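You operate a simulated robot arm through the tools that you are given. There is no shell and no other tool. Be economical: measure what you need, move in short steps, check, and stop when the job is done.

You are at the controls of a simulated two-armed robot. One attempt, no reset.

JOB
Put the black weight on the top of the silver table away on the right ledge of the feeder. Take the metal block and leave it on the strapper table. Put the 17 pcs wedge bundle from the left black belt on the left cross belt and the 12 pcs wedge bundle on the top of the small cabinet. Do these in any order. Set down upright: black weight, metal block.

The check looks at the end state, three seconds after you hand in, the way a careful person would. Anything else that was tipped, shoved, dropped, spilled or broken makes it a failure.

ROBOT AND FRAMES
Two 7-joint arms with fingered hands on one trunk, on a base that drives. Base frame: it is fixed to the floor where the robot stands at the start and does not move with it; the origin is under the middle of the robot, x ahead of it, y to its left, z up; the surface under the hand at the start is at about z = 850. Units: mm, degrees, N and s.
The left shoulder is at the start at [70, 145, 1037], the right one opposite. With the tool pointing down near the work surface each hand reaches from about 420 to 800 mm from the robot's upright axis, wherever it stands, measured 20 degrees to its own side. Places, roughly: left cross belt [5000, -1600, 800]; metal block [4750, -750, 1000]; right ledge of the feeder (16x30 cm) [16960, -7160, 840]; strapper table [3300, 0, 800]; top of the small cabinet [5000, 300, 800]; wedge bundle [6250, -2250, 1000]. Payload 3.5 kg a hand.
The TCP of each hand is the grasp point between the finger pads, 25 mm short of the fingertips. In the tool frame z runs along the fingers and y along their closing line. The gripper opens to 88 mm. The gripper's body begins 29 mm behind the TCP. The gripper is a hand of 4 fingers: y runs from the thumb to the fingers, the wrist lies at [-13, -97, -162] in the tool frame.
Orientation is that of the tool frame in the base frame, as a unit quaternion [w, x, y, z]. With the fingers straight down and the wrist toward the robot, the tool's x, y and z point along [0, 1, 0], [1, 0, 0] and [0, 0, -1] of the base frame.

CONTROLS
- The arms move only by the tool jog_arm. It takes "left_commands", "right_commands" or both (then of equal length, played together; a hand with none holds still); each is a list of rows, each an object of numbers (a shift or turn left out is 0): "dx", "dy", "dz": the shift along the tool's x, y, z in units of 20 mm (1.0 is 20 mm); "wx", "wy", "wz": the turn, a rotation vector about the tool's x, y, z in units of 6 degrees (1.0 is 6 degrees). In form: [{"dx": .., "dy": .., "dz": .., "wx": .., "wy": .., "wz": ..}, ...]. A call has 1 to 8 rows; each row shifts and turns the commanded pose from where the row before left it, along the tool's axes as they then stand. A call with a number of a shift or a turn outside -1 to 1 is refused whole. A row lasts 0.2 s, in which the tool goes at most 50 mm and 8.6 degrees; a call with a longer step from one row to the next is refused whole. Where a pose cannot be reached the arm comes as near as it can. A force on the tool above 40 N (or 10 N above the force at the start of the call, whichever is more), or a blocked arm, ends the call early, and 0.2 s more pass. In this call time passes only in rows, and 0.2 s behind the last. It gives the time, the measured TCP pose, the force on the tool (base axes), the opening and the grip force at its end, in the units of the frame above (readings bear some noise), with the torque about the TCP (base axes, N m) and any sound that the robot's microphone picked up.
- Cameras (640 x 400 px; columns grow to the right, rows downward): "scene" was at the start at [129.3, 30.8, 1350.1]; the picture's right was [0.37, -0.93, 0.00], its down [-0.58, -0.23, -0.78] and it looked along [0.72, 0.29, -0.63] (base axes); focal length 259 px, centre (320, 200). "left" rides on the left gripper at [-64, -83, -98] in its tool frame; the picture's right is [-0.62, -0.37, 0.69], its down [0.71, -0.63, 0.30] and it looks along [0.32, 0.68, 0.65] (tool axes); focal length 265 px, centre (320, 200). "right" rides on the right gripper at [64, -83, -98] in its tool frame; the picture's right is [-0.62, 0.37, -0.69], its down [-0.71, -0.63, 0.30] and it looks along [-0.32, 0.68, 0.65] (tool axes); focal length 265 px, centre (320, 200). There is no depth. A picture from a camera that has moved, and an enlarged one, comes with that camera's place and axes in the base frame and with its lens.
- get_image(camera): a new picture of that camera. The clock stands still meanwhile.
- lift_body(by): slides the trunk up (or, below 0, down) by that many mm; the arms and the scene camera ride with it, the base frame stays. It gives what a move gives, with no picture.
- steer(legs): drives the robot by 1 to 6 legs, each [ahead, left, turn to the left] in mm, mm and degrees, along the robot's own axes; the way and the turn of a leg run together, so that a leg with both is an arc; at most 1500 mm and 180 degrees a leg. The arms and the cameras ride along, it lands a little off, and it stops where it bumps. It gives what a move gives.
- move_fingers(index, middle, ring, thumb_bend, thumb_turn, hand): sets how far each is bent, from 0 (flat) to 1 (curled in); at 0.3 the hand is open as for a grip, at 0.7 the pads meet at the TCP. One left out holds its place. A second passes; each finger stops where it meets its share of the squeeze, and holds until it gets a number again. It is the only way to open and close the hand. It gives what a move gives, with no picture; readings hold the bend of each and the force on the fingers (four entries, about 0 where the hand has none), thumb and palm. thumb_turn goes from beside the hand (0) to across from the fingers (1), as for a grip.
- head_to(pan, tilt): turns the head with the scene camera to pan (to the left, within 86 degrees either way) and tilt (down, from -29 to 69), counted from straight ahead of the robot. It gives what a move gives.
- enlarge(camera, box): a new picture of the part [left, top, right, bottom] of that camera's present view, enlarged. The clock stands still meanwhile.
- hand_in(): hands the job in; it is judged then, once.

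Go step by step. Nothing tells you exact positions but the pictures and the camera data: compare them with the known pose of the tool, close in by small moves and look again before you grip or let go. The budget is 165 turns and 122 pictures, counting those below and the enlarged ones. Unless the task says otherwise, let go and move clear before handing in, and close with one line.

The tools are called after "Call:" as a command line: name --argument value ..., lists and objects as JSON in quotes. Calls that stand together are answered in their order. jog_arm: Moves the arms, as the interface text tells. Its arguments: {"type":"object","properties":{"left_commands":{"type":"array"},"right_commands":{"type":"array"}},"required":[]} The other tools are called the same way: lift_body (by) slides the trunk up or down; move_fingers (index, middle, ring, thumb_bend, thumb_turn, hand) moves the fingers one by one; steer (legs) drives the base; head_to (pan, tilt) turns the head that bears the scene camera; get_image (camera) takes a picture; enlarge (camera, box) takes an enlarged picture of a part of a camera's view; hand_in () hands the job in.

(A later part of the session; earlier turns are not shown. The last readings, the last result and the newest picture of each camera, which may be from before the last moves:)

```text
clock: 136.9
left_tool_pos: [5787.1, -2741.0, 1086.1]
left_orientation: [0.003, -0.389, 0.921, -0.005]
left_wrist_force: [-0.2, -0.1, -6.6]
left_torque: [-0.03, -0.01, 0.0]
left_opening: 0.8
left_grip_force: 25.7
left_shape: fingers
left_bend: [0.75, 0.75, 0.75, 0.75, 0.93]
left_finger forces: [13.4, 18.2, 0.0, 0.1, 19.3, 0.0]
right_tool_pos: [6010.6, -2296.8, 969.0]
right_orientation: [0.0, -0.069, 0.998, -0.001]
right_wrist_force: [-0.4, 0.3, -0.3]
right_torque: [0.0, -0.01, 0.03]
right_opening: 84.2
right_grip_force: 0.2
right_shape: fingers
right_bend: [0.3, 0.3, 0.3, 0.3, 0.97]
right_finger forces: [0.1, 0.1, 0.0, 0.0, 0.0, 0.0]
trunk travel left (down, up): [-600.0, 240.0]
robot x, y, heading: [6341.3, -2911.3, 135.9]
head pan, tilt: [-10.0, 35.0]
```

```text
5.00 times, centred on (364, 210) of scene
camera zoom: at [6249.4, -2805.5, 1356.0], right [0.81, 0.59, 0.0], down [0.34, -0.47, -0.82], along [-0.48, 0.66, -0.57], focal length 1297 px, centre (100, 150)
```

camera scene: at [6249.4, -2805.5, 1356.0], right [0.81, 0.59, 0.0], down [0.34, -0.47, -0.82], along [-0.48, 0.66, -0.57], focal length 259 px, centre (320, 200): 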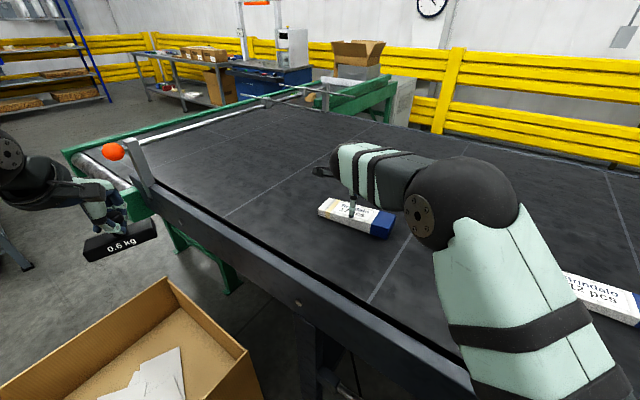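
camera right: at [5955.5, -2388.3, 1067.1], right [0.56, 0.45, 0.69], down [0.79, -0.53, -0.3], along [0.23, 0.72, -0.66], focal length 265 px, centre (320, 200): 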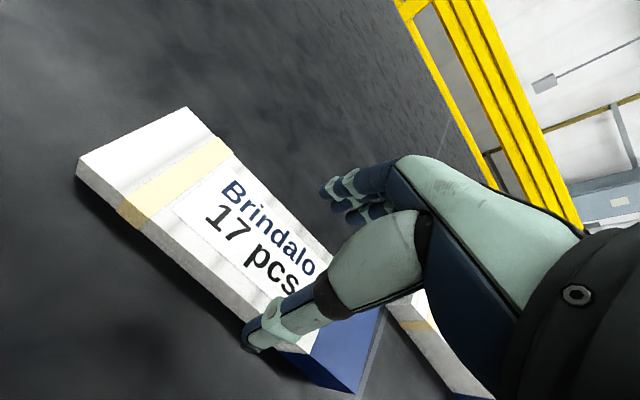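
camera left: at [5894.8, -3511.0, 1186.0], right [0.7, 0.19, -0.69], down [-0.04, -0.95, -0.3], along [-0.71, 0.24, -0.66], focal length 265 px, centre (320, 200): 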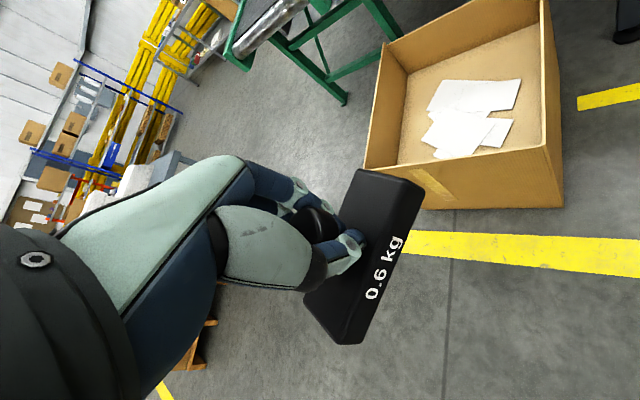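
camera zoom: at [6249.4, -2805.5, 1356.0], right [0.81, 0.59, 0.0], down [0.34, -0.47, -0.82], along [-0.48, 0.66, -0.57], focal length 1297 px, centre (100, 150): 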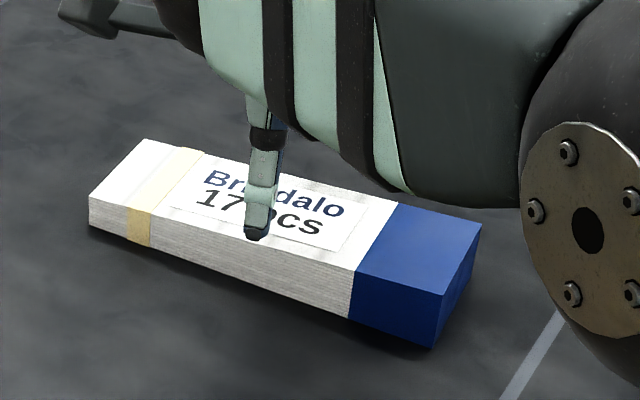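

The belt is at z≈905 and the bundle is 20–31 mm thick and 200 mm long. Lowering to z≈934 and closing.

Call:
jog_arm --right_commands '[{"dz": 0.7}, {"dz": 0.6}, {"dz": 0.45}]'

Call:
move_fingers --hand "right" --index 0.7 --middle 0.7 --ring 0.7 --thumb_bend 0.7

Call:
enlarge --camera "scene" --box '[300, 170, 428, 250]'

```text
clock: 137.8
left_tool_pos: [5789.0, -2741.5, 1085.3]
left_orientation: [0.002, -0.39, 0.921, -0.005]
left_wrist_force: [0.5, 0.5, -5.6]
left_torque: [-0.05, 0.02, -0.02]
left_opening: 0.7
left_grip_force: 25.6
left_shape: fingers
left_bend: [0.75, 0.75, 0.75, 0.75, 0.93]
left_finger forces: [13.5, 18.3, 0.0, 0.0, 19.4, 0.0]
right_tool_pos: [6009.4, -2297.1, 936.8]
right_orientation: [0.0, -0.07, 0.998, -0.001]
right_wrist_force: [-1.0, 0.5, -0.3]
right_torque: [-0.01, 0.02, -0.01]
right_opening: 84.4
right_grip_force: 0.1
right_shape: fingers
right_bend: [0.3, 0.3, 0.3, 0.3, 0.97]
right_finger forces: [0.0, 0.0, 0.0, 0.0, 0.0, 0.0]
trunk travel left (down, up): [-600.0, 240.0]
robot x, y, heading: [6339.1, -2911.1, 135.7]
head pan, tilt: [-10.0, 35.0]
```

```text
clock: 138.8
left_tool_pos: [5788.1, -2742.4, 1085.0]
left_orientation: [0.003, -0.39, 0.921, -0.004]
left_wrist_force: [1.2, 0.1, -5.9]
left_torque: [-0.03, -0.01, 0.04]
left_opening: 0.7
left_grip_force: 25.3
left_shape: fingers
left_bend: [0.75, 0.75, 0.75, 0.75, 0.93]
left_finger forces: [13.4, 18.3, 0.0, 0.0, 19.2, 0.0]
right_tool_pos: [6009.4, -2296.9, 937.1]
right_orientation: [-0.001, -0.07, 0.998, 0.0]
right_wrist_force: [-1.3, 1.7, 3.5]
right_torque: [0.13, 0.03, 0.11]
right_opening: 60.3
right_grip_force: 24.3
right_shape: fingers
right_bend: [0.49, 0.55, 0.56, 0.39, 0.93]
right_finger forces: [9.1, 7.9, 8.3, 0.1, 24.1, 0.0]
trunk travel left (down, up): [-600.0, 240.0]
robot x, y, heading: [6335.7, -2916.4, 135.9]
head pan, tilt: [-10.0, 35.0]
```

```text
5.00 times, centred on (364, 210) of scene
camera zoom: at [6249.2, -2805.7, 1356.0], right [0.81, 0.59, 0.0], down [0.34, -0.47, -0.82], along [-0.48, 0.66, -0.57], focal length 1297 px, centre (100, 150)
```

zoom: 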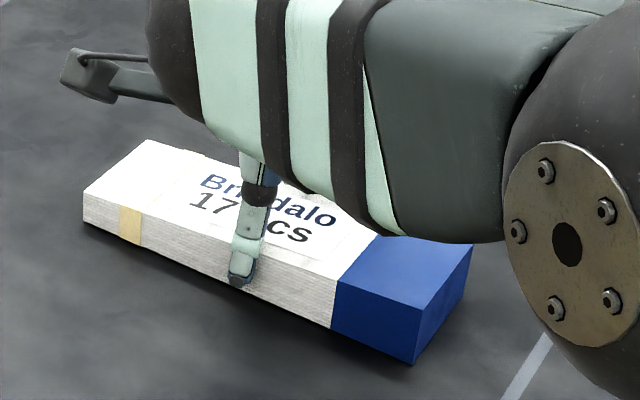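

Good grip on the sides. Lifting and checking.

Call:
jog_arm --right_commands '[{"dz": -0.7}, {"dz": -1}, {"dz": -1}, {"dz": -1}, {"dz": -1}, {"dz": -1}, {"dz": -1}]'

Call:
enlarge --camera "scene" --box '[260, 130, 452, 250]'

```text
clock: 140.3
left_tool_pos: [5788.2, -2739.8, 1085.5]
left_orientation: [0.003, -0.39, 0.921, -0.004]
left_wrist_force: [-0.3, 0.4, -6.0]
left_torque: [-0.01, -0.02, -0.01]
left_opening: 0.5
left_grip_force: 25.8
left_shape: fingers
left_bend: [0.75, 0.75, 0.75, 0.75, 0.93]
left_finger forces: [13.4, 18.3, 0.0, 0.0, 19.4, 0.0]
right_tool_pos: [6008.7, -2296.3, 1068.4]
right_orientation: [0.0, -0.069, 0.998, 0.0]
right_wrist_force: [-0.7, 0.4, -1.8]
right_torque: [0.02, 0.01, 0.02]
right_opening: 60.4
right_grip_force: 24.4
right_shape: fingers
right_bend: [0.5, 0.56, 0.57, 0.39, 0.93]
right_finger forces: [9.1, 7.5, 7.6, 0.1, 24.3, 0.0]
trunk travel left (down, up): [-600.0, 240.0]
robot x, y, heading: [6335.7, -2913.5, 135.9]
head pan, tilt: [-10.0, 35.0]
```

```text
3.33 times, centred on (356, 190) of scene
camera zoom: at [6249.2, -2805.7, 1356.0], right [0.81, 0.59, 0.0], down [0.34, -0.47, -0.82], along [-0.48, 0.66, -0.57], focal length 865 px, centre (200, 233)
```

zoom: 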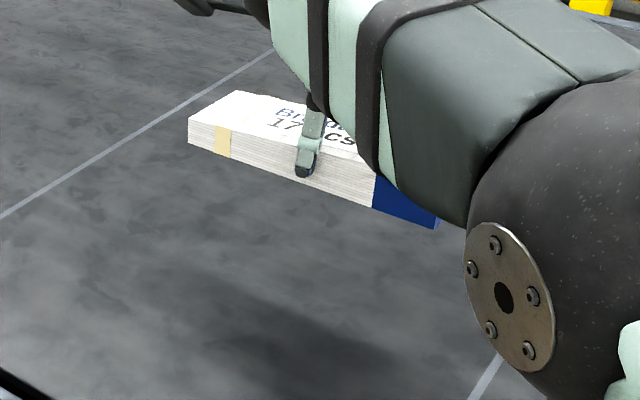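

The 17‑pcs bundle is held level. I'll retract it, drive back around the carton and go to the cross belt's open right end at about (4790, -2900), heading 92°.

Call:
jog_arm --right_commands '[{"dy": -0.8, "dx": -0.3}, {"dy": -0.8, "dx": -0.3}, {"dy": -0.8, "dx": -0.3}, {"dy": -0.8, "dx": -0.3}, {"dy": -0.8, "dx": -0.3}, {"dy": -0.8, "dx": -0.3}, {"dy": -0.8, "dx": -0.2}, {"dy": -0.5, "dx": -0.2}]'

Call:
steer --legs '[[-521, 539, 0], [0, 0, -45], [0, 1400, 0], [0, 140, 0], [700, 0, 0]]'

Call:
head_to --pan 0 --tilt 42

Call:
get_image --camera "scene"

```text
clock: 142.2
left_tool_pos: [5788.5, -2740.7, 1086.3]
left_orientation: [0.002, -0.389, 0.921, -0.003]
left_wrist_force: [1.4, 0.4, -6.4]
left_torque: [-0.02, -0.01, 0.0]
left_opening: 0.8
left_grip_force: 25.8
left_shape: fingers
left_bend: [0.75, 0.75, 0.75, 0.75, 0.93]
left_finger forces: [13.4, 18.5, 0.0, 0.0, 19.4, 0.0]
right_tool_pos: [6071.3, -2412.0, 1068.6]
right_orientation: [0.0, -0.069, 0.998, -0.001]
right_wrist_force: [-0.1, -0.2, -1.3]
right_torque: [0.01, 0.0, 0.0]
right_opening: 60.5
right_grip_force: 24.2
right_shape: fingers
right_bend: [0.5, 0.56, 0.57, 0.39, 0.93]
right_finger forces: [8.9, 7.4, 7.6, 0.0, 24.2, 0.0]
trunk travel left (down, up): [-600.0, 240.0]
robot x, y, heading: [6339.2, -2912.8, 135.8]
head pan, tilt: [-10.0, 35.0]
```

```text
clock: 159.1
left_tool_pos: [4559.7, -2444.8, 1085.6]
left_orientation: [0.0, 0.008, 1.0, -0.005]
left_wrist_force: [-0.5, -0.5, -5.4]
left_torque: [0.0, 0.05, 0.02]
left_opening: 0.4
left_grip_force: 25.8
left_shape: fingers
left_bend: [0.75, 0.75, 0.75, 0.76, 0.93]
left_finger forces: [13.2, 18.5, 0.0, 0.0, 19.1, 0.0]
right_tool_pos: [4993.5, -2422.8, 1068.7]
right_orientation: [-0.001, 0.332, 0.943, 0.0]
right_wrist_force: [-0.5, -0.4, -1.9]
right_torque: [0.0, 0.0, -0.01]
right_opening: 60.4
right_grip_force: 23.9
right_shape: fingers
right_bend: [0.5, 0.56, 0.57, 0.39, 0.93]
right_finger forces: [8.8, 7.3, 7.5, 0.0, 23.8, 0.0]
trunk travel left (down, up): [-600.0, 240.0]
robot x, y, heading: [4814.7, -2961.9, 89.0]
head pan, tilt: [-10.0, 35.0]
```

```text
clock: 159.8
left_tool_pos: [4559.5, -2444.1, 1086.2]
left_orientation: [0.001, 0.008, 1.0, -0.005]
left_wrist_force: [-0.7, -0.1, -6.8]
left_torque: [-0.03, -0.01, -0.01]
left_opening: 0.4
left_grip_force: 25.3
left_shape: fingers
left_bend: [0.75, 0.75, 0.75, 0.76, 0.93]
left_finger forces: [13.4, 18.5, 0.1, 0.1, 19.3, 0.0]
right_tool_pos: [4992.8, -2423.4, 1067.6]
right_orientation: [-0.001, 0.332, 0.943, -0.001]
right_wrist_force: [0.3, 0.5, -1.5]
right_torque: [0.05, 0.01, -0.01]
right_opening: 60.2
right_grip_force: 23.3
right_shape: fingers
right_bend: [0.5, 0.56, 0.57, 0.39, 0.93]
right_finger forces: [8.9, 7.3, 7.5, 0.0, 23.9, 0.1]
trunk travel left (down, up): [-600.0, 240.0]
robot x, y, heading: [4813.6, -2961.2, 89.2]
head pan, tilt: [0.0, 42.0]
```

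```text
72 pictures are left
camera scene: at [4814.1, -2826.6, 1345.5], right [1.0, -0.02, 0.0], down [-0.01, -0.67, -0.74], along [0.01, 0.74, -0.67], focal length 259 px, centre (320, 200)
```

scene: 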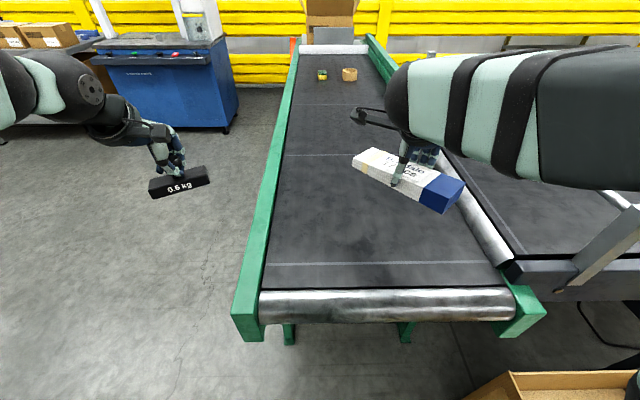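

The cross belt spans x 4706–5190 starting at y≈-2556. I'll put the bundle at about [4950, -2300] and lower it.

Call:
jog_arm --right_commands '[{"dy": 0.43, "dx": 0.7}, {"dy": 0.43, "dx": 0.7}, {"dy": 0.43, "dx": 0.7, "dz": 0.5}, {"dy": 0.43, "dx": 0.7, "dz": 0.8}, {"dy": 0.43, "dx": 0.7, "dz": 0.9}, {"dy": 0.43, "dx": 0.7, "dz": 0.9}, {"dy": 0.43, "dx": 0.7, "dz": 0.9}, {"dy": 0.43, "dx": 0.6, "dz": 0.9}]'

Call:
jog_arm --right_commands '[{"dz": 0.8}, {"dz": 0.8}, {"dz": 0.8}, {"dz": 0.7}]'

Call:
enlarge --camera "scene" --box '[300, 120, 492, 240]'

```text
clock: 161.6
left_tool_pos: [4558.7, -2442.9, 1085.4]
left_orientation: [0.001, 0.007, 1.0, -0.006]
left_wrist_force: [0.0, -0.4, -5.9]
left_torque: [-0.01, 0.01, -0.01]
left_opening: 0.4
left_grip_force: 26.0
left_shape: fingers
left_bend: [0.75, 0.75, 0.75, 0.76, 0.93]
left_finger forces: [13.4, 18.6, 0.0, 0.0, 19.1, 0.1]
right_tool_pos: [4951.4, -2297.6, 968.9]
right_orientation: [0.0, 0.332, 0.943, -0.001]
right_wrist_force: [-0.6, -1.2, -1.7]
right_torque: [0.02, 0.0, -0.03]
right_opening: 60.2
right_grip_force: 23.3
right_shape: fingers
right_bend: [0.5, 0.56, 0.57, 0.39, 0.93]
right_finger forces: [8.7, 7.3, 7.5, 0.1, 23.7, 0.0]
trunk travel left (down, up): [-600.0, 240.0]
robot x, y, heading: [4812.9, -2962.1, 89.1]
head pan, tilt: [0.0, 42.0]
```

```text
clock: 162.6
left_tool_pos: [4560.4, -2442.0, 1085.9]
left_orientation: [0.0, 0.007, 1.0, -0.006]
left_wrist_force: [0.1, 0.1, -5.4]
left_torque: [0.01, 0.0, 0.03]
left_opening: 0.4
left_grip_force: 25.7
left_shape: fingers
left_bend: [0.75, 0.75, 0.75, 0.76, 0.93]
left_finger forces: [13.5, 18.8, 0.0, 0.0, 19.3, 0.0]
right_tool_pos: [4950.8, -2299.4, 905.1]
right_orientation: [-0.001, 0.333, 0.943, -0.001]
right_wrist_force: [1.1, -0.4, -2.2]
right_torque: [0.03, -0.02, -0.01]
right_opening: 60.1
right_grip_force: 24.0
right_shape: fingers
right_bend: [0.5, 0.56, 0.57, 0.39, 0.93]
right_finger forces: [8.7, 7.3, 7.5, 0.1, 23.8, 0.0]
trunk travel left (down, up): [-600.0, 240.0]
robot x, y, heading: [4813.6, -2962.6, 89.3]
head pan, tilt: [0.0, 42.0]
```

```text
3.33 times, centred on (396, 180) of scene
camera zoom: at [4814.1, -2826.1, 1345.4], right [1.0, -0.02, 0.0], down [-0.01, -0.67, -0.74], along [0.01, 0.74, -0.67], focal length 865 px, centre (67, 267)
```

zoom: 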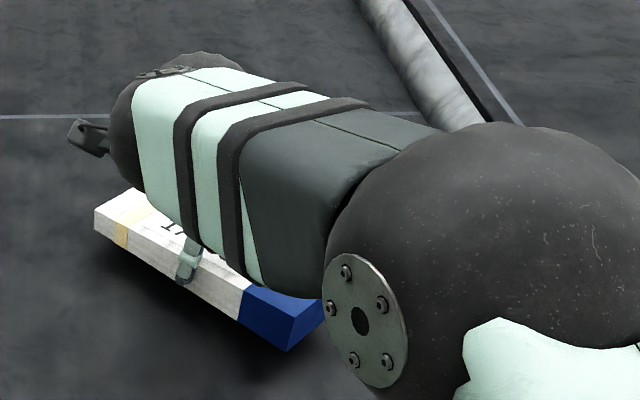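

Bundle about 20 mm above the belt. Lowering gently to contact.

Call:
jog_arm --right_commands '[{"dz": 0.4}, {"dz": 0.3}, {"dz": 0.15}, {"dz": 0.15}, {"dz": 0.1}, {"dz": 0.1}, {"dz": 0.1}]'

```text
clock: 164.2
left_tool_pos: [4559.5, -2444.3, 1087.3]
left_orientation: [0.002, 0.008, 1.0, -0.005]
left_wrist_force: [-0.4, 0.7, -6.0]
left_torque: [0.0, 0.0, 0.01]
left_opening: 0.6
left_grip_force: 25.5
left_shape: fingers
left_bend: [0.75, 0.75, 0.75, 0.76, 0.93]
left_finger forces: [13.4, 18.7, 0.0, 0.0, 19.3, 0.0]
right_tool_pos: [4949.8, -2300.6, 885.0]
right_orientation: [-0.002, 0.332, 0.943, 0.004]
right_wrist_force: [-2.1, 2.1, 11.9]
right_torque: [0.24, -0.26, 0.07]
right_opening: 60.3
right_grip_force: 25.4
right_shape: fingers
right_bend: [0.5, 0.56, 0.57, 0.39, 0.93]
right_finger forces: [8.9, 7.9, 8.4, 0.0, 24.8, 0.0]
trunk travel left (down, up): [-600.0, 240.0]
robot x, y, heading: [4811.2, -2959.0, 89.1]
head pan, tilt: [0.0, 42.0]
```

Contact at z≈885. Easing slightly, opening and rising.

Call:
jog_arm --right_commands '[{"dz": -0.1}]'

Call:
move_fingers --hand "right" --index 0.3 --middle 0.3 --ring 0.3 --thumb_bend 0.3

Call:
jog_arm --right_commands '[{"dz": -0.5}, {"dz": -1}, {"dz": -1}, {"dz": -1}, {"dz": -1}, {"dz": -1, "dy": -0.5}, {"dz": -1, "dy": -1}, {"dz": -1, "dy": -1}]'

Call:
jog_arm --right_commands '[{"dz": -1, "dy": -1, "dx": -0.5}, {"dz": -1, "dy": -1, "dx": -0.5}, {"dz": -0.5, "dy": -1, "dx": -0.5}]'

Call:
get_image --camera "scene"

```text
clock: 164.6
left_tool_pos: [4558.7, -2443.8, 1086.4]
left_orientation: [0.002, 0.008, 1.0, -0.005]
left_wrist_force: [0.0, -0.7, -5.1]
left_torque: [-0.03, 0.01, 0.0]
left_opening: 0.7
left_grip_force: 25.4
left_shape: fingers
left_bend: [0.75, 0.75, 0.75, 0.76, 0.93]
left_finger forces: [13.4, 18.8, 0.0, 0.0, 19.3, 0.0]
right_tool_pos: [4950.0, -2301.3, 885.0]
right_orientation: [-0.001, 0.333, 0.943, 0.001]
right_wrist_force: [-0.6, 4.3, 12.0]
right_torque: [0.29, -0.3, 0.1]
right_opening: 60.4
right_grip_force: 25.8
right_shape: fingers
right_bend: [0.5, 0.56, 0.57, 0.39, 0.93]
right_finger forces: [9.3, 8.4, 9.0, 0.0, 24.0, 0.1]
trunk travel left (down, up): [-600.0, 240.0]
robot x, y, heading: [4815.1, -2957.1, 89.2]
head pan, tilt: [0.0, 42.0]
```

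```text
clock: 165.6
left_tool_pos: [4559.0, -2443.5, 1086.0]
left_orientation: [0.001, 0.008, 1.0, -0.005]
left_wrist_force: [-0.4, 0.3, -6.6]
left_torque: [-0.02, -0.01, 0.0]
left_opening: 0.5
left_grip_force: 25.7
left_shape: fingers
left_bend: [0.75, 0.75, 0.75, 0.76, 0.93]
left_finger forces: [13.4, 18.7, 0.0, 0.0, 19.2, 0.1]
right_tool_pos: [4948.8, -2300.6, 884.5]
right_orientation: [0.0, 0.333, 0.943, -0.001]
right_wrist_force: [-1.1, 0.2, -0.5]
right_torque: [0.01, 0.03, 0.01]
right_opening: 86.6
right_grip_force: 0.7
right_shape: fingers
right_bend: [0.3, 0.3, 0.3, 0.28, 0.97]
right_finger forces: [0.0, 0.1, 0.0, 0.0, 1.1, 0.0]
trunk travel left (down, up): [-600.0, 240.0]
robot x, y, heading: [4816.2, -2961.2, 89.3]
head pan, tilt: [0.0, 42.0]
```

```text
clock: 167.4
left_tool_pos: [4560.1, -2445.0, 1085.9]
left_orientation: [0.001, 0.008, 1.0, -0.005]
left_wrist_force: [-0.3, -0.9, -4.8]
left_torque: [0.03, 0.0, 0.01]
left_opening: 0.3
left_grip_force: 25.4
left_shape: fingers
left_bend: [0.75, 0.75, 0.75, 0.76, 0.93]
left_finger forces: [13.4, 18.7, 0.1, 0.0, 19.3, 0.1]
right_tool_pos: [4929.9, -2337.2, 1029.4]
right_orientation: [-0.005, 0.341, 0.94, -0.007]
right_wrist_force: [0.5, 0.4, -1.0]
right_torque: [0.02, 0.02, 0.04]
right_opening: 84.7
right_grip_force: 0.1
right_shape: fingers
right_bend: [0.3, 0.3, 0.3, 0.3, 0.97]
right_finger forces: [0.1, 0.0, 0.0, 0.1, 0.0, 0.0]
trunk travel left (down, up): [-600.0, 240.0]
robot x, y, heading: [4810.6, -2960.4, 89.3]
head pan, tilt: [0.0, 42.0]
```

```text
clock: 168.2
left_tool_pos: [4559.8, -2444.4, 1086.0]
left_orientation: [0.001, 0.008, 1.0, -0.004]
left_wrist_force: [0.3, 1.0, -6.0]
left_torque: [-0.03, 0.02, 0.02]
left_opening: 0.2
left_grip_force: 25.6
left_shape: fingers
left_bend: [0.75, 0.75, 0.75, 0.76, 0.93]
left_finger forces: [13.5, 18.8, 0.0, 0.0, 19.4, 0.1]
right_tool_pos: [4905.9, -2407.3, 1084.2]
right_orientation: [0.001, 0.331, 0.944, 0.0]
right_wrist_force: [-0.2, -0.3, 0.0]
right_torque: [-0.02, 0.01, -0.03]
right_opening: 84.9
right_grip_force: 0.1
right_shape: fingers
right_bend: [0.3, 0.3, 0.3, 0.3, 0.97]
right_finger forces: [0.1, 0.0, 0.0, 0.0, 0.1, 0.0]
trunk travel left (down, up): [-600.0, 240.0]
robot x, y, heading: [4812.4, -2966.0, 89.2]
head pan, tilt: [0.0, 42.0]
```

```text
70 pictures are left
camera scene: at [4814.1, -2828.0, 1345.6], right [1.0, -0.02, 0.0], down [-0.01, -0.67, -0.74], along [0.01, 0.74, -0.67], focal length 259 px, centre (320, 200)
```

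scene: 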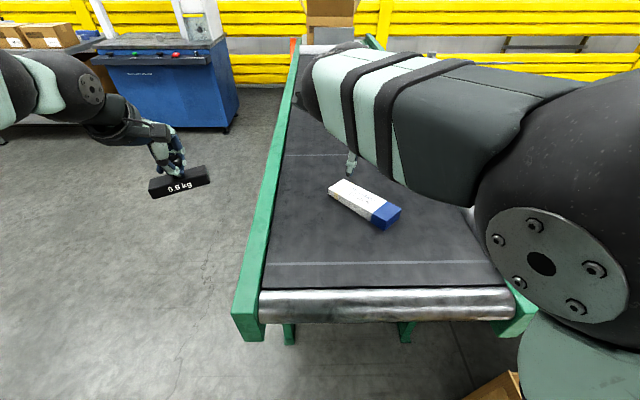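

The 17‑pcs bundle lies on the cross belt. Now back around the carton for the 12‑pcs bundle, near [6500, -2235].

Call:
steer --legs '[[-700, 0, 0], [0, -1400, 0], [0, -190, 0], [770, 0, 0], [0, 0, 12]]'

Call:
head_to --pan -10 --tilt 42

Call:
get_image --camera "scene"

Call:
get_image --camera "right"

```text
clock: 184.4
left_tool_pos: [6100.6, -2447.8, 1086.5]
left_orientation: [0.002, -0.084, 0.996, -0.005]
left_wrist_force: [-0.1, -0.1, -6.4]
left_torque: [-0.03, 0.05, 0.02]
left_opening: 0.3
left_grip_force: 26.0
left_shape: fingers
left_bend: [0.75, 0.75, 0.75, 0.76, 0.93]
left_finger forces: [13.2, 19.3, 0.0, 0.0, 19.4, 0.0]
right_tool_pos: [6435.7, -2346.9, 1085.6]
right_orientation: [0.0, 0.244, 0.97, 0.0]
right_wrist_force: [-0.3, 0.0, 0.5]
right_torque: [0.0, 0.0, 0.0]
right_opening: 85.2
right_grip_force: 0.1
right_shape: fingers
right_bend: [0.3, 0.3, 0.3, 0.3, 0.97]
right_finger forces: [0.0, 0.0, 0.0, 0.0, 0.0, 0.0]
trunk travel left (down, up): [-600.0, 240.0]
robot x, y, heading: [6443.2, -2909.9, 99.5]
head pan, tilt: [0.0, 42.0]
```

```text
clock: 185.1
left_tool_pos: [6100.6, -2447.4, 1085.1]
left_orientation: [0.003, -0.084, 0.996, -0.005]
left_wrist_force: [-0.3, -0.1, -6.0]
left_torque: [-0.01, 0.01, -0.02]
left_opening: 0.0
left_grip_force: 25.9
left_shape: fingers
left_bend: [0.75, 0.75, 0.75, 0.76, 0.93]
left_finger forces: [13.3, 19.4, 0.0, 0.1, 19.4, 0.0]
right_tool_pos: [6436.8, -2347.9, 1083.7]
right_orientation: [0.0, 0.245, 0.97, -0.001]
right_wrist_force: [0.6, -1.0, 0.8]
right_torque: [0.01, 0.0, -0.04]
right_opening: 85.1
right_grip_force: 0.1
right_shape: fingers
right_bend: [0.3, 0.3, 0.3, 0.3, 0.97]
right_finger forces: [0.1, 0.0, 0.0, 0.1, 0.0, 0.1]
trunk travel left (down, up): [-600.0, 240.0]
robot x, y, heading: [6447.8, -2903.7, 99.7]
head pan, tilt: [-10.0, 42.0]
```

```text
69 pictures are left
camera scene: at [6434.7, -2777.0, 1345.5], right [1.0, -0.01, 0.0], down [0.0, -0.67, -0.74], along [0.01, 0.74, -0.67], focal length 259 px, centre (320, 200)
```

scene: 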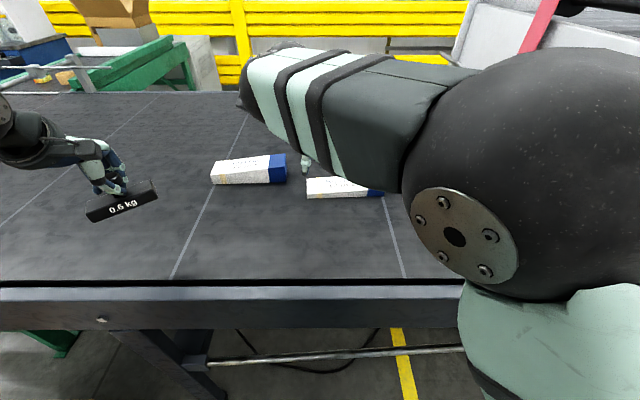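

```text
68 pictures are left
camera right: at [6337.5, -2390.4, 1182.2], right [0.72, 0.03, 0.69], down [0.33, -0.89, -0.3], along [0.61, 0.45, -0.65], focal length 265 px, centre (320, 200)
```

right: 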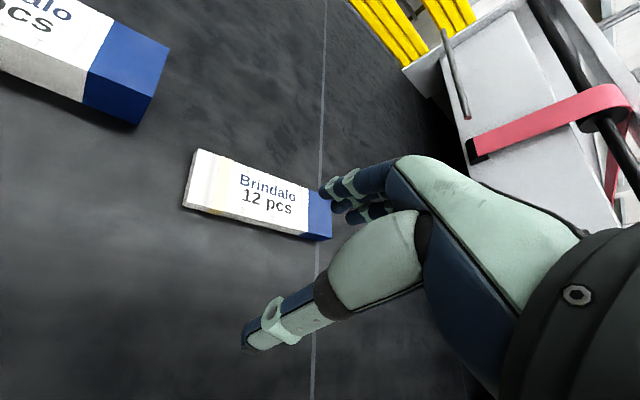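

The 12‑pcs bundle's centre is about [6510, -2247], with its axis ~3° off x. Moving the right hand over it with the right rotation.

Call:
jog_arm --right_commands '[{"dy": 0.89, "dx": -0.13, "dz": 0.3}, {"dy": 0.89, "dx": -0.13, "dz": 0.3}, {"dy": 0.89, "dx": -0.13, "dz": 0.3}, {"dy": 0.89, "dx": -0.13, "dz": 0.3}, {"dy": 0.89, "dx": -0.13, "dz": 0.3}, {"dy": 0.89, "dx": -0.13, "dz": 0.3}, {"dy": 0.89, "dx": -0.13, "dz": 0.3}]'

Call:
jog_arm --right_commands '[{"wz": -0.87, "dz": 0.4}, {"wz": -0.87, "dz": 0.4}, {"wz": -0.87, "dz": 0.4}, {"wz": -0.87, "dz": 0.4}, {"wz": -0.87, "dz": 0.4}, {"wz": -0.87, "dz": 0.4}]'

Call:
get_image --camera "right"

Call:
get_image --camera "scene"

```text
clock: 186.7
left_tool_pos: [6100.6, -2446.1, 1084.6]
left_orientation: [0.002, -0.083, 0.997, -0.005]
left_wrist_force: [-0.4, 1.4, -7.0]
left_torque: [0.0, 0.03, 0.01]
left_opening: 0.2
left_grip_force: 26.4
left_shape: fingers
left_bend: [0.75, 0.75, 0.75, 0.76, 0.93]
left_finger forces: [13.4, 19.4, 0.1, 0.0, 19.3, 0.1]
right_tool_pos: [6511.1, -2243.5, 1042.6]
right_orientation: [0.0, 0.245, 0.97, 0.0]
right_wrist_force: [0.1, 0.4, -0.4]
right_torque: [-0.03, 0.02, -0.01]
right_opening: 85.1
right_grip_force: 0.0
right_shape: fingers
right_bend: [0.3, 0.3, 0.3, 0.3, 0.97]
right_finger forces: [0.0, 0.0, 0.0, 0.1, 0.0, 0.0]
trunk travel left (down, up): [-600.0, 240.0]
robot x, y, heading: [6445.8, -2908.1, 99.6]
head pan, tilt: [-10.0, 42.0]
```

```text
clock: 188.1
left_tool_pos: [6100.5, -2447.3, 1086.6]
left_orientation: [0.002, -0.084, 0.996, -0.005]
left_wrist_force: [0.4, 1.3, -6.0]
left_torque: [-0.03, 0.02, -0.02]
left_opening: 0.2
left_grip_force: 26.3
left_shape: fingers
left_bend: [0.75, 0.75, 0.75, 0.76, 0.93]
left_finger forces: [13.5, 19.5, 0.0, 0.0, 19.4, 0.0]
right_tool_pos: [6510.7, -2246.6, 993.4]
right_orientation: [-0.001, -0.027, 1.0, 0.0]
right_wrist_force: [-0.1, -1.5, 0.4]
right_torque: [0.03, -0.01, -0.01]
right_opening: 84.9
right_grip_force: 0.0
right_shape: fingers
right_bend: [0.3, 0.3, 0.3, 0.3, 0.97]
right_finger forces: [0.1, 0.1, 0.0, 0.0, 0.1, 0.0]
trunk travel left (down, up): [-600.0, 240.0]
robot x, y, heading: [6442.2, -2909.0, 99.7]
head pan, tilt: [-10.0, 42.0]
```

```text
67 pictures are left
camera right: at [6449.8, -2333.2, 1091.2], right [0.6, 0.4, 0.69], down [0.75, -0.59, -0.31], along [0.29, 0.7, -0.66], focal length 265 px, centre (320, 200)
```

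right: 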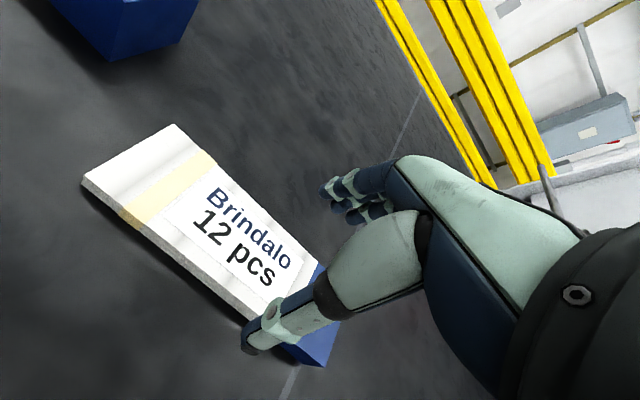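

```text
66 pictures are left
camera scene: at [6435.6, -2776.5, 1345.5], right [1.0, -0.01, 0.0], down [0.0, -0.67, -0.74], along [0.01, 0.74, -0.67], focal length 259 px, centre (320, 200)
```

scene: 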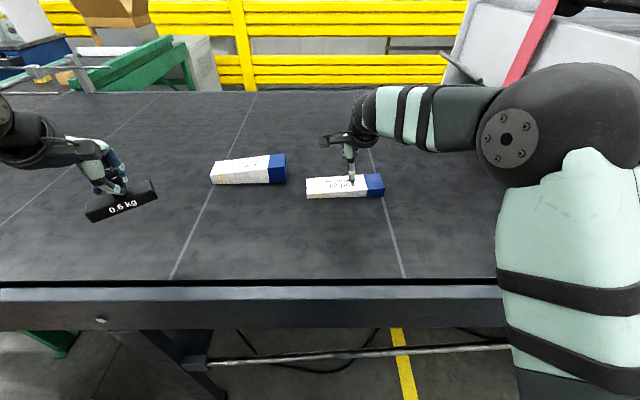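

Well aligned. This bundle is thinner, so I lower to z≈933 and close.

Call:
jog_arm --right_commands '[{"dz": 0.8}, {"dz": 0.8}, {"dz": 0.7}, {"dz": 0.4}, {"dz": 0.3}]'

Call:
enlarge --camera "scene" --box '[290, 145, 418, 225]'

```text
clock: 189.3
left_tool_pos: [6100.2, -2447.6, 1086.0]
left_orientation: [0.001, -0.084, 0.996, -0.005]
left_wrist_force: [-0.2, -0.3, -6.5]
left_torque: [0.01, 0.01, 0.02]
left_opening: 0.3
left_grip_force: 26.6
left_shape: fingers
left_bend: [0.75, 0.75, 0.75, 0.76, 0.93]
left_finger forces: [13.4, 19.4, 0.1, 0.1, 19.4, 0.0]
right_tool_pos: [6510.8, -2247.5, 934.4]
right_orientation: [-0.001, -0.026, 1.0, -0.001]
right_wrist_force: [0.2, -0.1, -0.4]
right_torque: [-0.03, 0.0, -0.02]
right_opening: 84.9
right_grip_force: 0.1
right_shape: fingers
right_bend: [0.3, 0.3, 0.3, 0.3, 0.97]
right_finger forces: [0.0, 0.0, 0.1, 0.0, 0.0, 0.0]
trunk travel left (down, up): [-600.0, 240.0]
robot x, y, heading: [6440.5, -2912.8, 99.6]
head pan, tilt: [-10.0, 42.0]
```

```text
5.00 times, centred on (354, 185) of scene
camera zoom: at [6435.1, -2776.7, 1345.5], right [1.0, -0.01, 0.0], down [0.0, -0.67, -0.74], along [0.01, 0.74, -0.67], focal length 1297 px, centre (150, 275)
```

zoom: 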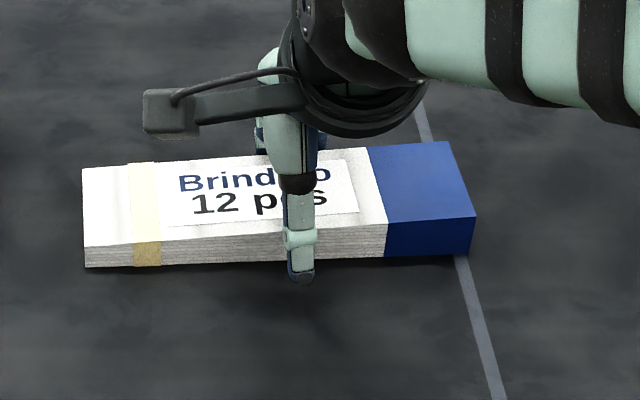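

Thumb is at the near side, clear of the belt. Closing and lifting.

Call:
move_fingers --hand "right" --index 0.7 --middle 0.7 --ring 0.7 --thumb_bend 0.7

Call:
jog_arm --right_commands '[{"dz": -0.7}, {"dz": -1}, {"dz": -1}, {"dz": -1}, {"dz": -1}, {"dz": -1}, {"dz": -1}]'

Call:
enlarge --camera "scene" --box '[274, 105, 434, 205]'

```text
clock: 190.3
left_tool_pos: [6101.5, -2446.2, 1086.4]
left_orientation: [0.001, -0.083, 0.997, -0.005]
left_wrist_force: [0.1, -0.7, -5.6]
left_torque: [0.0, -0.02, -0.03]
left_opening: 0.4
left_grip_force: 26.0
left_shape: fingers
left_bend: [0.75, 0.75, 0.75, 0.76, 0.93]
left_finger forces: [13.4, 19.5, 0.0, 0.0, 19.4, 0.0]
right_tool_pos: [6511.2, -2247.0, 934.9]
right_orientation: [-0.001, -0.026, 1.0, -0.001]
right_wrist_force: [0.0, 2.7, 0.6]
right_torque: [0.13, -0.01, -0.01]
right_opening: 58.6
right_grip_force: 21.6
right_shape: fingers
right_bend: [0.56, 0.6, 0.6, 0.35, 0.93]
right_finger forces: [8.7, 8.1, 6.4, 0.0, 20.3, 0.0]
trunk travel left (down, up): [-600.0, 240.0]
robot x, y, heading: [6445.2, -2914.2, 99.5]
head pan, tilt: [-10.0, 42.0]
```

```text
clock: 191.9
left_tool_pos: [6099.4, -2446.3, 1086.3]
left_orientation: [0.001, -0.084, 0.996, -0.005]
left_wrist_force: [-0.3, -0.1, -6.3]
left_torque: [-0.03, 0.0, 0.03]
left_opening: 0.3
left_grip_force: 26.4
left_shape: fingers
left_bend: [0.75, 0.75, 0.75, 0.76, 0.93]
left_finger forces: [13.4, 19.5, 0.1, 0.0, 19.4, 0.1]
right_tool_pos: [6510.8, -2247.8, 1067.4]
right_orientation: [-0.001, -0.026, 1.0, -0.001]
right_wrist_force: [0.1, -0.2, -1.0]
right_torque: [0.01, -0.03, 0.0]
right_opening: 58.8
right_grip_force: 21.3
right_shape: fingers
right_bend: [0.56, 0.6, 0.61, 0.35, 0.93]
right_finger forces: [7.9, 7.5, 6.0, 0.1, 20.7, 0.0]
trunk travel left (down, up): [-600.0, 240.0]
robot x, y, heading: [6443.5, -2910.7, 100.0]
head pan, tilt: [-10.0, 42.0]
```

```text
4.00 times, centred on (354, 155) of scene
camera zoom: at [6435.0, -2776.8, 1345.5], right [1.0, -0.01, 0.0], down [0.0, -0.67, -0.74], along [0.01, 0.74, -0.67], focal length 1038 px, centre (184, 380)
```

zoom: 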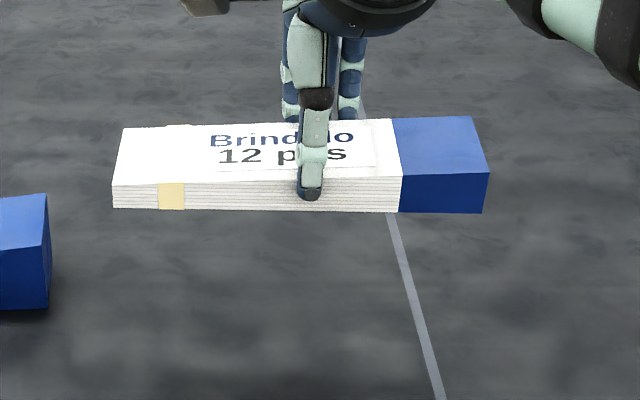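

The 12‑pcs bundle is held level. I'll tuck it and drive out to the diagonal approach of the passage, then check the pose.

Call:
jog_arm --right_commands '[{"dy": -1}, {"dy": -1}, {"dy": -1}, {"dy": -1}, {"dy": -1}, {"dy": -1}]'

Call:
steer --legs '[[-758, 134, 0], [0, 0, 32], [799, 888, 0]]'

```text
clock: 193.3
left_tool_pos: [6101.9, -2447.6, 1087.0]
left_orientation: [0.001, -0.083, 0.997, -0.005]
left_wrist_force: [-0.1, 0.1, -5.5]
left_torque: [0.02, 0.05, 0.0]
left_opening: 0.1
left_grip_force: 25.9
left_shape: fingers
left_bend: [0.75, 0.75, 0.75, 0.76, 0.93]
left_finger forces: [13.5, 19.7, 0.0, 0.0, 19.5, 0.0]
right_tool_pos: [6516.0, -2365.3, 1068.9]
right_orientation: [-0.001, -0.026, 1.0, 0.001]
right_wrist_force: [0.4, 0.0, -2.1]
right_torque: [0.02, -0.01, -0.02]
right_opening: 58.5
right_grip_force: 21.1
right_shape: fingers
right_bend: [0.56, 0.6, 0.61, 0.35, 0.93]
right_finger forces: [8.0, 7.6, 5.9, 0.0, 20.6, 0.0]
trunk travel left (down, up): [-600.0, 240.0]
robot x, y, heading: [6444.1, -2908.6, 99.4]
head pan, tilt: [-10.0, 42.0]
```

```text
clock: 204.8
left_tool_pos: [4670.4, -3452.2, 1086.0]
left_orientation: [0.002, -0.359, 0.933, -0.005]
left_wrist_force: [0.0, 0.2, -6.8]
left_torque: [-0.02, 0.02, 0.02]
left_opening: 0.0
left_grip_force: 25.7
left_shape: fingers
left_bend: [0.75, 0.75, 0.75, 0.76, 0.93]
left_finger forces: [13.3, 19.4, 0.0, 0.1, 19.0, 0.0]
right_tool_pos: [4977.0, -3159.1, 1068.5]
right_orientation: [-0.001, -0.305, 0.952, -0.001]
right_wrist_force: [0.0, 0.8, -1.2]
right_torque: [0.03, 0.03, 0.0]
right_opening: 58.2
right_grip_force: 20.6
right_shape: fingers
right_bend: [0.57, 0.61, 0.61, 0.35, 0.93]
right_finger forces: [7.9, 7.4, 5.9, 0.0, 20.3, 0.1]
trunk travel left (down, up): [-600.0, 240.0]
robot x, y, heading: [5211.4, -3657.4, 132.3]
head pan, tilt: [-10.0, 42.0]
```

Pose is right on the line. Drive through the passage.

Call:
steer --legs '[[1060, -18, 0], [1400, 0, 0]]'

```text
clock: 216.8
left_tool_pos: [3093.6, -1586.6, 1085.9]
left_orientation: [0.003, -0.345, 0.939, -0.005]
left_wrist_force: [0.4, 0.4, -6.1]
left_torque: [0.0, -0.02, 0.01]
left_opening: 0.0
left_grip_force: 26.0
left_shape: fingers
left_bend: [0.75, 0.75, 0.75, 0.76, 0.93]
left_finger forces: [13.3, 19.6, 0.1, 0.1, 19.2, 0.0]
right_tool_pos: [3408.7, -1302.9, 1068.4]
right_orientation: [-0.001, -0.292, 0.956, 0.0]
right_wrist_force: [-0.7, -0.5, -0.5]
right_torque: [0.03, -0.01, 0.01]
right_opening: 58.6
right_grip_force: 21.4
right_shape: fingers
right_bend: [0.57, 0.61, 0.61, 0.35, 0.93]
right_finger forces: [7.9, 7.4, 6.0, 0.1, 20.4, 0.0]
trunk travel left (down, up): [-600.0, 240.0]
robot x, y, heading: [3626.7, -1809.1, 130.2]
head pan, tilt: [-10.0, 42.0]
```

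Through. Now turn toward the left end of the cross belt and approach the gray cabinet.

Call:
steer --legs '[[0, 0, -70], [960, 0, 0]]'

Call:
head_to --pan 0 --tilt 22

Call:
get_image --camera "scene"

```text
clock: 224.9
left_tool_pos: [4128.5, -355.9, 1084.3]
left_orientation: [0.0, 0.251, 0.968, -0.005]
left_wrist_force: [0.0, 0.0, -6.7]
left_torque: [0.01, -0.01, 0.0]
left_opening: 0.0
left_grip_force: 25.7
left_shape: fingers
left_bend: [0.75, 0.75, 0.75, 0.76, 0.93]
left_finger forces: [13.0, 19.7, 0.0, 0.0, 18.8, 0.1]
right_tool_pos: [4504.7, -551.4, 1068.3]
right_orientation: [-0.001, 0.305, 0.952, 0.0]
right_wrist_force: [-0.4, -0.2, -1.6]
right_torque: [0.04, -0.01, 0.0]
right_opening: 58.1
right_grip_force: 20.4
right_shape: fingers
right_bend: [0.57, 0.61, 0.61, 0.35, 0.93]
right_finger forces: [7.8, 7.2, 5.8, 0.1, 19.9, 0.0]
trunk travel left (down, up): [-600.0, 240.0]
robot x, y, heading: [4107.3, -930.2, 61.2]
head pan, tilt: [-10.0, 42.0]
```

```text
clock: 225.8
left_tool_pos: [4127.9, -355.9, 1085.9]
left_orientation: [0.0, 0.25, 0.968, -0.006]
left_wrist_force: [-0.1, 0.6, -6.5]
left_torque: [-0.02, -0.02, 0.0]
left_opening: 0.3
left_grip_force: 25.6
left_shape: fingers
left_bend: [0.75, 0.75, 0.75, 0.76, 0.93]
left_finger forces: [13.0, 19.7, 0.0, 0.0, 18.7, 0.0]
right_tool_pos: [4505.9, -550.5, 1067.4]
right_orientation: [-0.001, 0.306, 0.952, 0.0]
right_wrist_force: [-0.5, 0.8, -0.1]
right_torque: [0.02, -0.01, 0.0]
right_opening: 58.1
right_grip_force: 20.0
right_shape: fingers
right_bend: [0.57, 0.61, 0.61, 0.35, 0.93]
right_finger forces: [7.7, 7.2, 5.8, 0.0, 19.8, 0.1]
trunk travel left (down, up): [-600.0, 240.0]
robot x, y, heading: [4105.5, -930.2, 60.8]
head pan, tilt: [0.0, 22.0]
```

```text
63 pictures are left
camera scene: at [4177.1, -806.5, 1376.5], right [0.87, -0.48, 0.0], down [-0.18, -0.33, -0.93], along [0.45, 0.81, -0.38], focal length 259 px, centre (320, 200)
```

scene: 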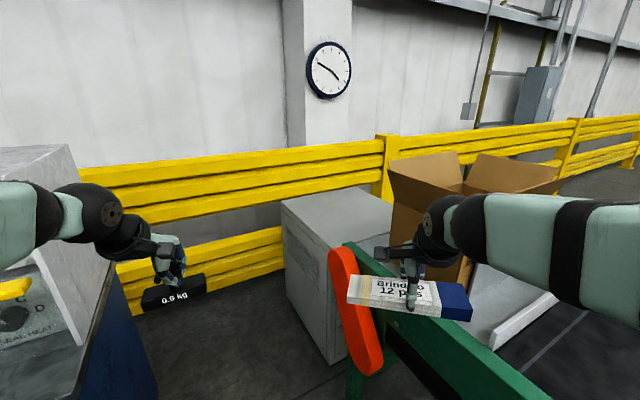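

The gray cabinet stands by the belt's left end, its top free. Zooming to measure.

Call:
enlarge --camera "scene" --box '[260, 160, 420, 260]'

```text
4.00 times, centred on (340, 210) of scene
camera zoom: at [4177.1, -806.5, 1376.5], right [0.87, -0.48, 0.0], down [-0.18, -0.33, -0.93], along [0.45, 0.81, -0.38], focal length 1038 px, centre (240, 160)
```

zoom: 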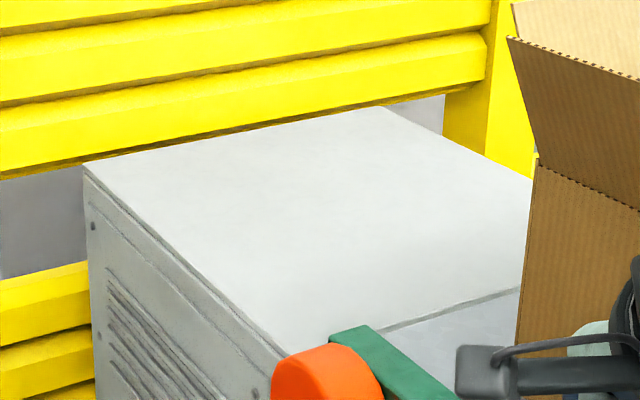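

The cabinet top spans about x 4690–5225, y 20–590, z≈770. I'll raise the trunk so the arms clear the carton flaps, then move into the gap at about (4280, -300).

Call:
lift_body --by 200

Call:
steer --legs '[[635, 155, -6]]'

Call:
head_to --pan -15 --tilt 42

Call:
get_image --camera "scene"

Call:
get_image --camera "right"

```text
clock: 227.9
left_tool_pos: [4127.6, -357.2, 1286.9]
left_orientation: [-0.001, 0.25, 0.968, -0.005]
left_wrist_force: [1.5, -0.1, -6.2]
left_torque: [0.0, 0.0, -0.02]
left_opening: 0.0
left_grip_force: 25.6
left_shape: fingers
left_bend: [0.75, 0.75, 0.75, 0.76, 0.93]
left_finger forces: [13.0, 19.7, 0.0, 0.0, 18.8, 0.0]
right_tool_pos: [4505.1, -551.7, 1268.7]
right_orientation: [-0.001, 0.306, 0.952, 0.001]
right_wrist_force: [0.3, 0.0, -1.7]
right_torque: [0.05, 0.0, 0.0]
right_opening: 57.9
right_grip_force: 20.8
right_shape: fingers
right_bend: [0.57, 0.61, 0.61, 0.35, 0.93]
right_finger forces: [7.8, 7.2, 5.7, 0.0, 19.8, 0.0]
trunk travel left (down, up): [-800.0, 40.0]
robot x, y, heading: [4108.6, -931.3, 60.9]
head pan, tilt: [0.0, 22.0]
```

```text
clock: 231.5
left_tool_pos: [4396.1, 246.9, 1286.2]
left_orientation: [0.0, 0.305, 0.952, -0.005]
left_wrist_force: [-0.4, -1.0, -6.8]
left_torque: [0.01, 0.03, 0.0]
left_opening: 0.0
left_grip_force: 25.8
left_shape: fingers
left_bend: [0.75, 0.75, 0.75, 0.76, 0.93]
left_finger forces: [13.0, 19.9, 0.0, 0.1, 18.9, 0.0]
right_tool_pos: [4748.4, 10.6, 1269.3]
right_orientation: [-0.001, 0.359, 0.933, 0.001]
right_wrist_force: [-0.1, 0.0, -0.7]
right_torque: [0.03, -0.01, 0.02]
right_opening: 58.3
right_grip_force: 20.6
right_shape: fingers
right_bend: [0.57, 0.61, 0.61, 0.35, 0.93]
right_finger forces: [7.7, 7.2, 5.8, 0.0, 19.8, 0.0]
trunk travel left (down, up): [-800.0, 40.0]
robot x, y, heading: [4315.3, -319.7, 54.6]
head pan, tilt: [0.0, 22.0]
```

```text
clock: 232.4
left_tool_pos: [4399.3, 249.5, 1285.0]
left_orientation: [0.0, 0.305, 0.952, -0.007]
left_wrist_force: [0.3, -0.4, -5.4]
left_torque: [0.02, 0.02, 0.02]
left_opening: 0.0
left_grip_force: 26.1
left_shape: fingers
left_bend: [0.75, 0.75, 0.75, 0.76, 0.93]
left_finger forces: [13.1, 19.8, 0.0, 0.0, 18.9, 0.1]
right_tool_pos: [4750.1, 12.3, 1268.7]
right_orientation: [-0.002, 0.36, 0.933, -0.001]
right_wrist_force: [0.4, 0.7, -1.2]
right_torque: [-0.01, 0.03, 0.01]
right_opening: 58.2
right_grip_force: 21.0
right_shape: fingers
right_bend: [0.57, 0.61, 0.61, 0.35, 0.93]
right_finger forces: [7.7, 7.2, 5.8, 0.0, 19.9, 0.1]
trunk travel left (down, up): [-800.0, 40.0]
robot x, y, heading: [4311.1, -320.6, 54.5]
head pan, tilt: [-15.0, 42.0]
```

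```text
61 pictures are left
camera scene: at [4406.4, -225.8, 1545.5], right [0.64, -0.77, 0.0], down [-0.52, -0.43, -0.74], along [0.57, 0.47, -0.67], focal length 259 px, centre (320, 200)
```

scene: 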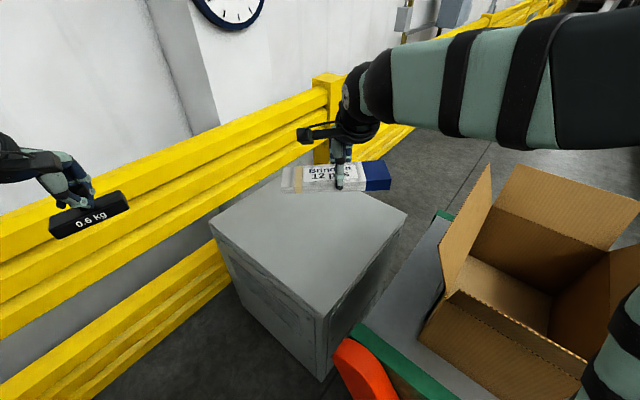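

```text
60 pictures are left
camera right: at [4644.8, -5.8, 1365.7], right [0.71, -0.14, 0.69], down [0.11, -0.95, -0.3], along [0.7, 0.29, -0.66], focal length 265 px, centre (320, 200)
```

right: 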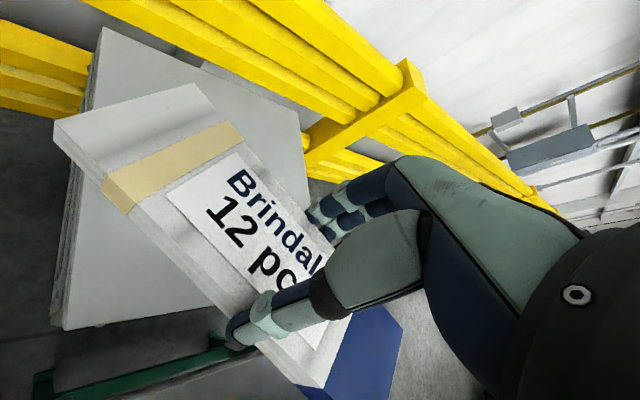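

Clear view: the cabinet top is x 4680–5290, y -5 to 600, z≈750. I'll lower the hand first, then move it inward over the top.

Call:
jog_arm --right_commands '[{"dz": 1}, {"dz": 1}, {"dz": 1}, {"dz": 1}, {"dz": 1, "dy": 0.5}, {"dz": 1, "dy": 0.5}, {"dz": 1, "dy": 0.7}, {"dz": 1, "dy": 0.7}]'

Call:
jog_arm --right_commands '[{"dz": 1, "dy": 0.8, "dx": 0.2}, {"dz": 1, "dy": 0.8, "dx": 0.2}, {"dz": 1, "dy": 0.8, "dx": 0.2}, {"dz": 1, "dy": 0.8, "dx": 0.2}, {"dz": 1, "dy": 0.8, "dx": 0.2}, {"dz": 1, "dy": 0.8, "dx": 0.2}]'

Call:
get_image --camera "scene"

Call:
get_image --camera "right"

```text
clock: 234.2
left_tool_pos: [4399.3, 250.7, 1284.5]
left_orientation: [-0.002, 0.304, 0.953, -0.005]
left_wrist_force: [0.5, 0.0, -5.6]
left_torque: [0.0, 0.02, -0.01]
left_opening: 0.0
left_grip_force: 25.5
left_shape: fingers
left_bend: [0.75, 0.75, 0.75, 0.76, 0.93]
left_finger forces: [13.1, 19.9, 0.0, 0.1, 19.0, 0.1]
right_tool_pos: [4782.1, 52.3, 1105.9]
right_orientation: [-0.002, 0.358, 0.934, -0.001]
right_wrist_force: [-0.6, -0.9, -1.6]
right_torque: [0.04, 0.01, 0.0]
right_opening: 58.3
right_grip_force: 20.4
right_shape: fingers
right_bend: [0.57, 0.61, 0.61, 0.35, 0.93]
right_finger forces: [7.7, 7.1, 5.7, 0.1, 19.8, 0.0]
trunk travel left (down, up): [-800.0, 40.0]
robot x, y, heading: [4311.0, -316.8, 54.3]
head pan, tilt: [-15.0, 42.0]
```

```text
clock: 235.6
left_tool_pos: [4399.4, 250.9, 1285.6]
left_orientation: [-0.002, 0.306, 0.952, -0.006]
left_wrist_force: [-0.4, -0.6, -6.4]
left_torque: [-0.03, 0.04, -0.02]
left_opening: 0.0
left_grip_force: 25.6
left_shape: fingers
left_bend: [0.75, 0.75, 0.75, 0.76, 0.93]
left_finger forces: [13.1, 19.9, 0.0, 0.0, 19.0, 0.1]
right_tool_pos: [4825.4, 138.4, 988.8]
right_orientation: [-0.001, 0.359, 0.933, -0.001]
right_wrist_force: [0.6, 0.6, -1.4]
right_torque: [-0.03, 0.01, 0.03]
right_opening: 57.9
right_grip_force: 20.4
right_shape: fingers
right_bend: [0.57, 0.61, 0.61, 0.35, 0.93]
right_finger forces: [7.8, 7.1, 5.7, 0.1, 19.7, 0.0]
trunk travel left (down, up): [-800.0, 40.0]
robot x, y, heading: [4313.6, -320.4, 54.5]
head pan, tilt: [-15.0, 42.0]
```

```text
59 pictures are left
camera scene: at [4407.0, -225.2, 1545.4], right [0.64, -0.77, 0.0], down [-0.52, -0.43, -0.74], along [0.57, 0.47, -0.67], focal length 259 px, centre (320, 200)
```

scene: 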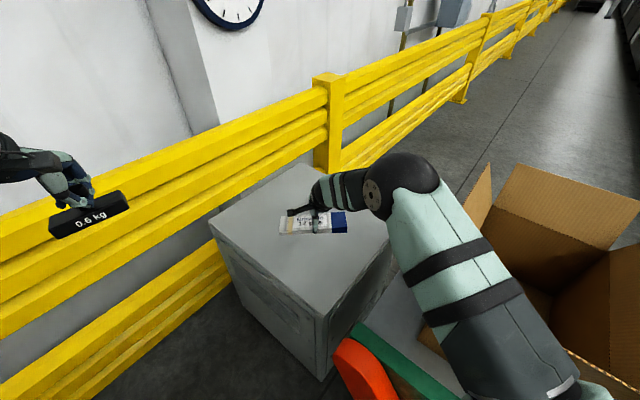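

```text
58 pictures are left
camera right: at [4720.3, 119.3, 1085.2], right [0.71, -0.14, 0.69], down [0.11, -0.95, -0.3], along [0.7, 0.29, -0.65], focal length 265 px, centre (320, 200)
```

right: 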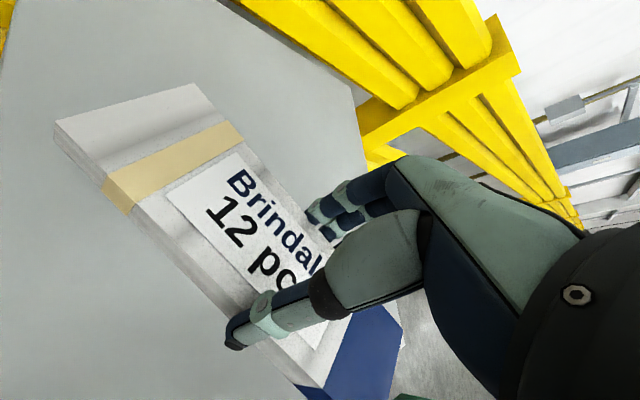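

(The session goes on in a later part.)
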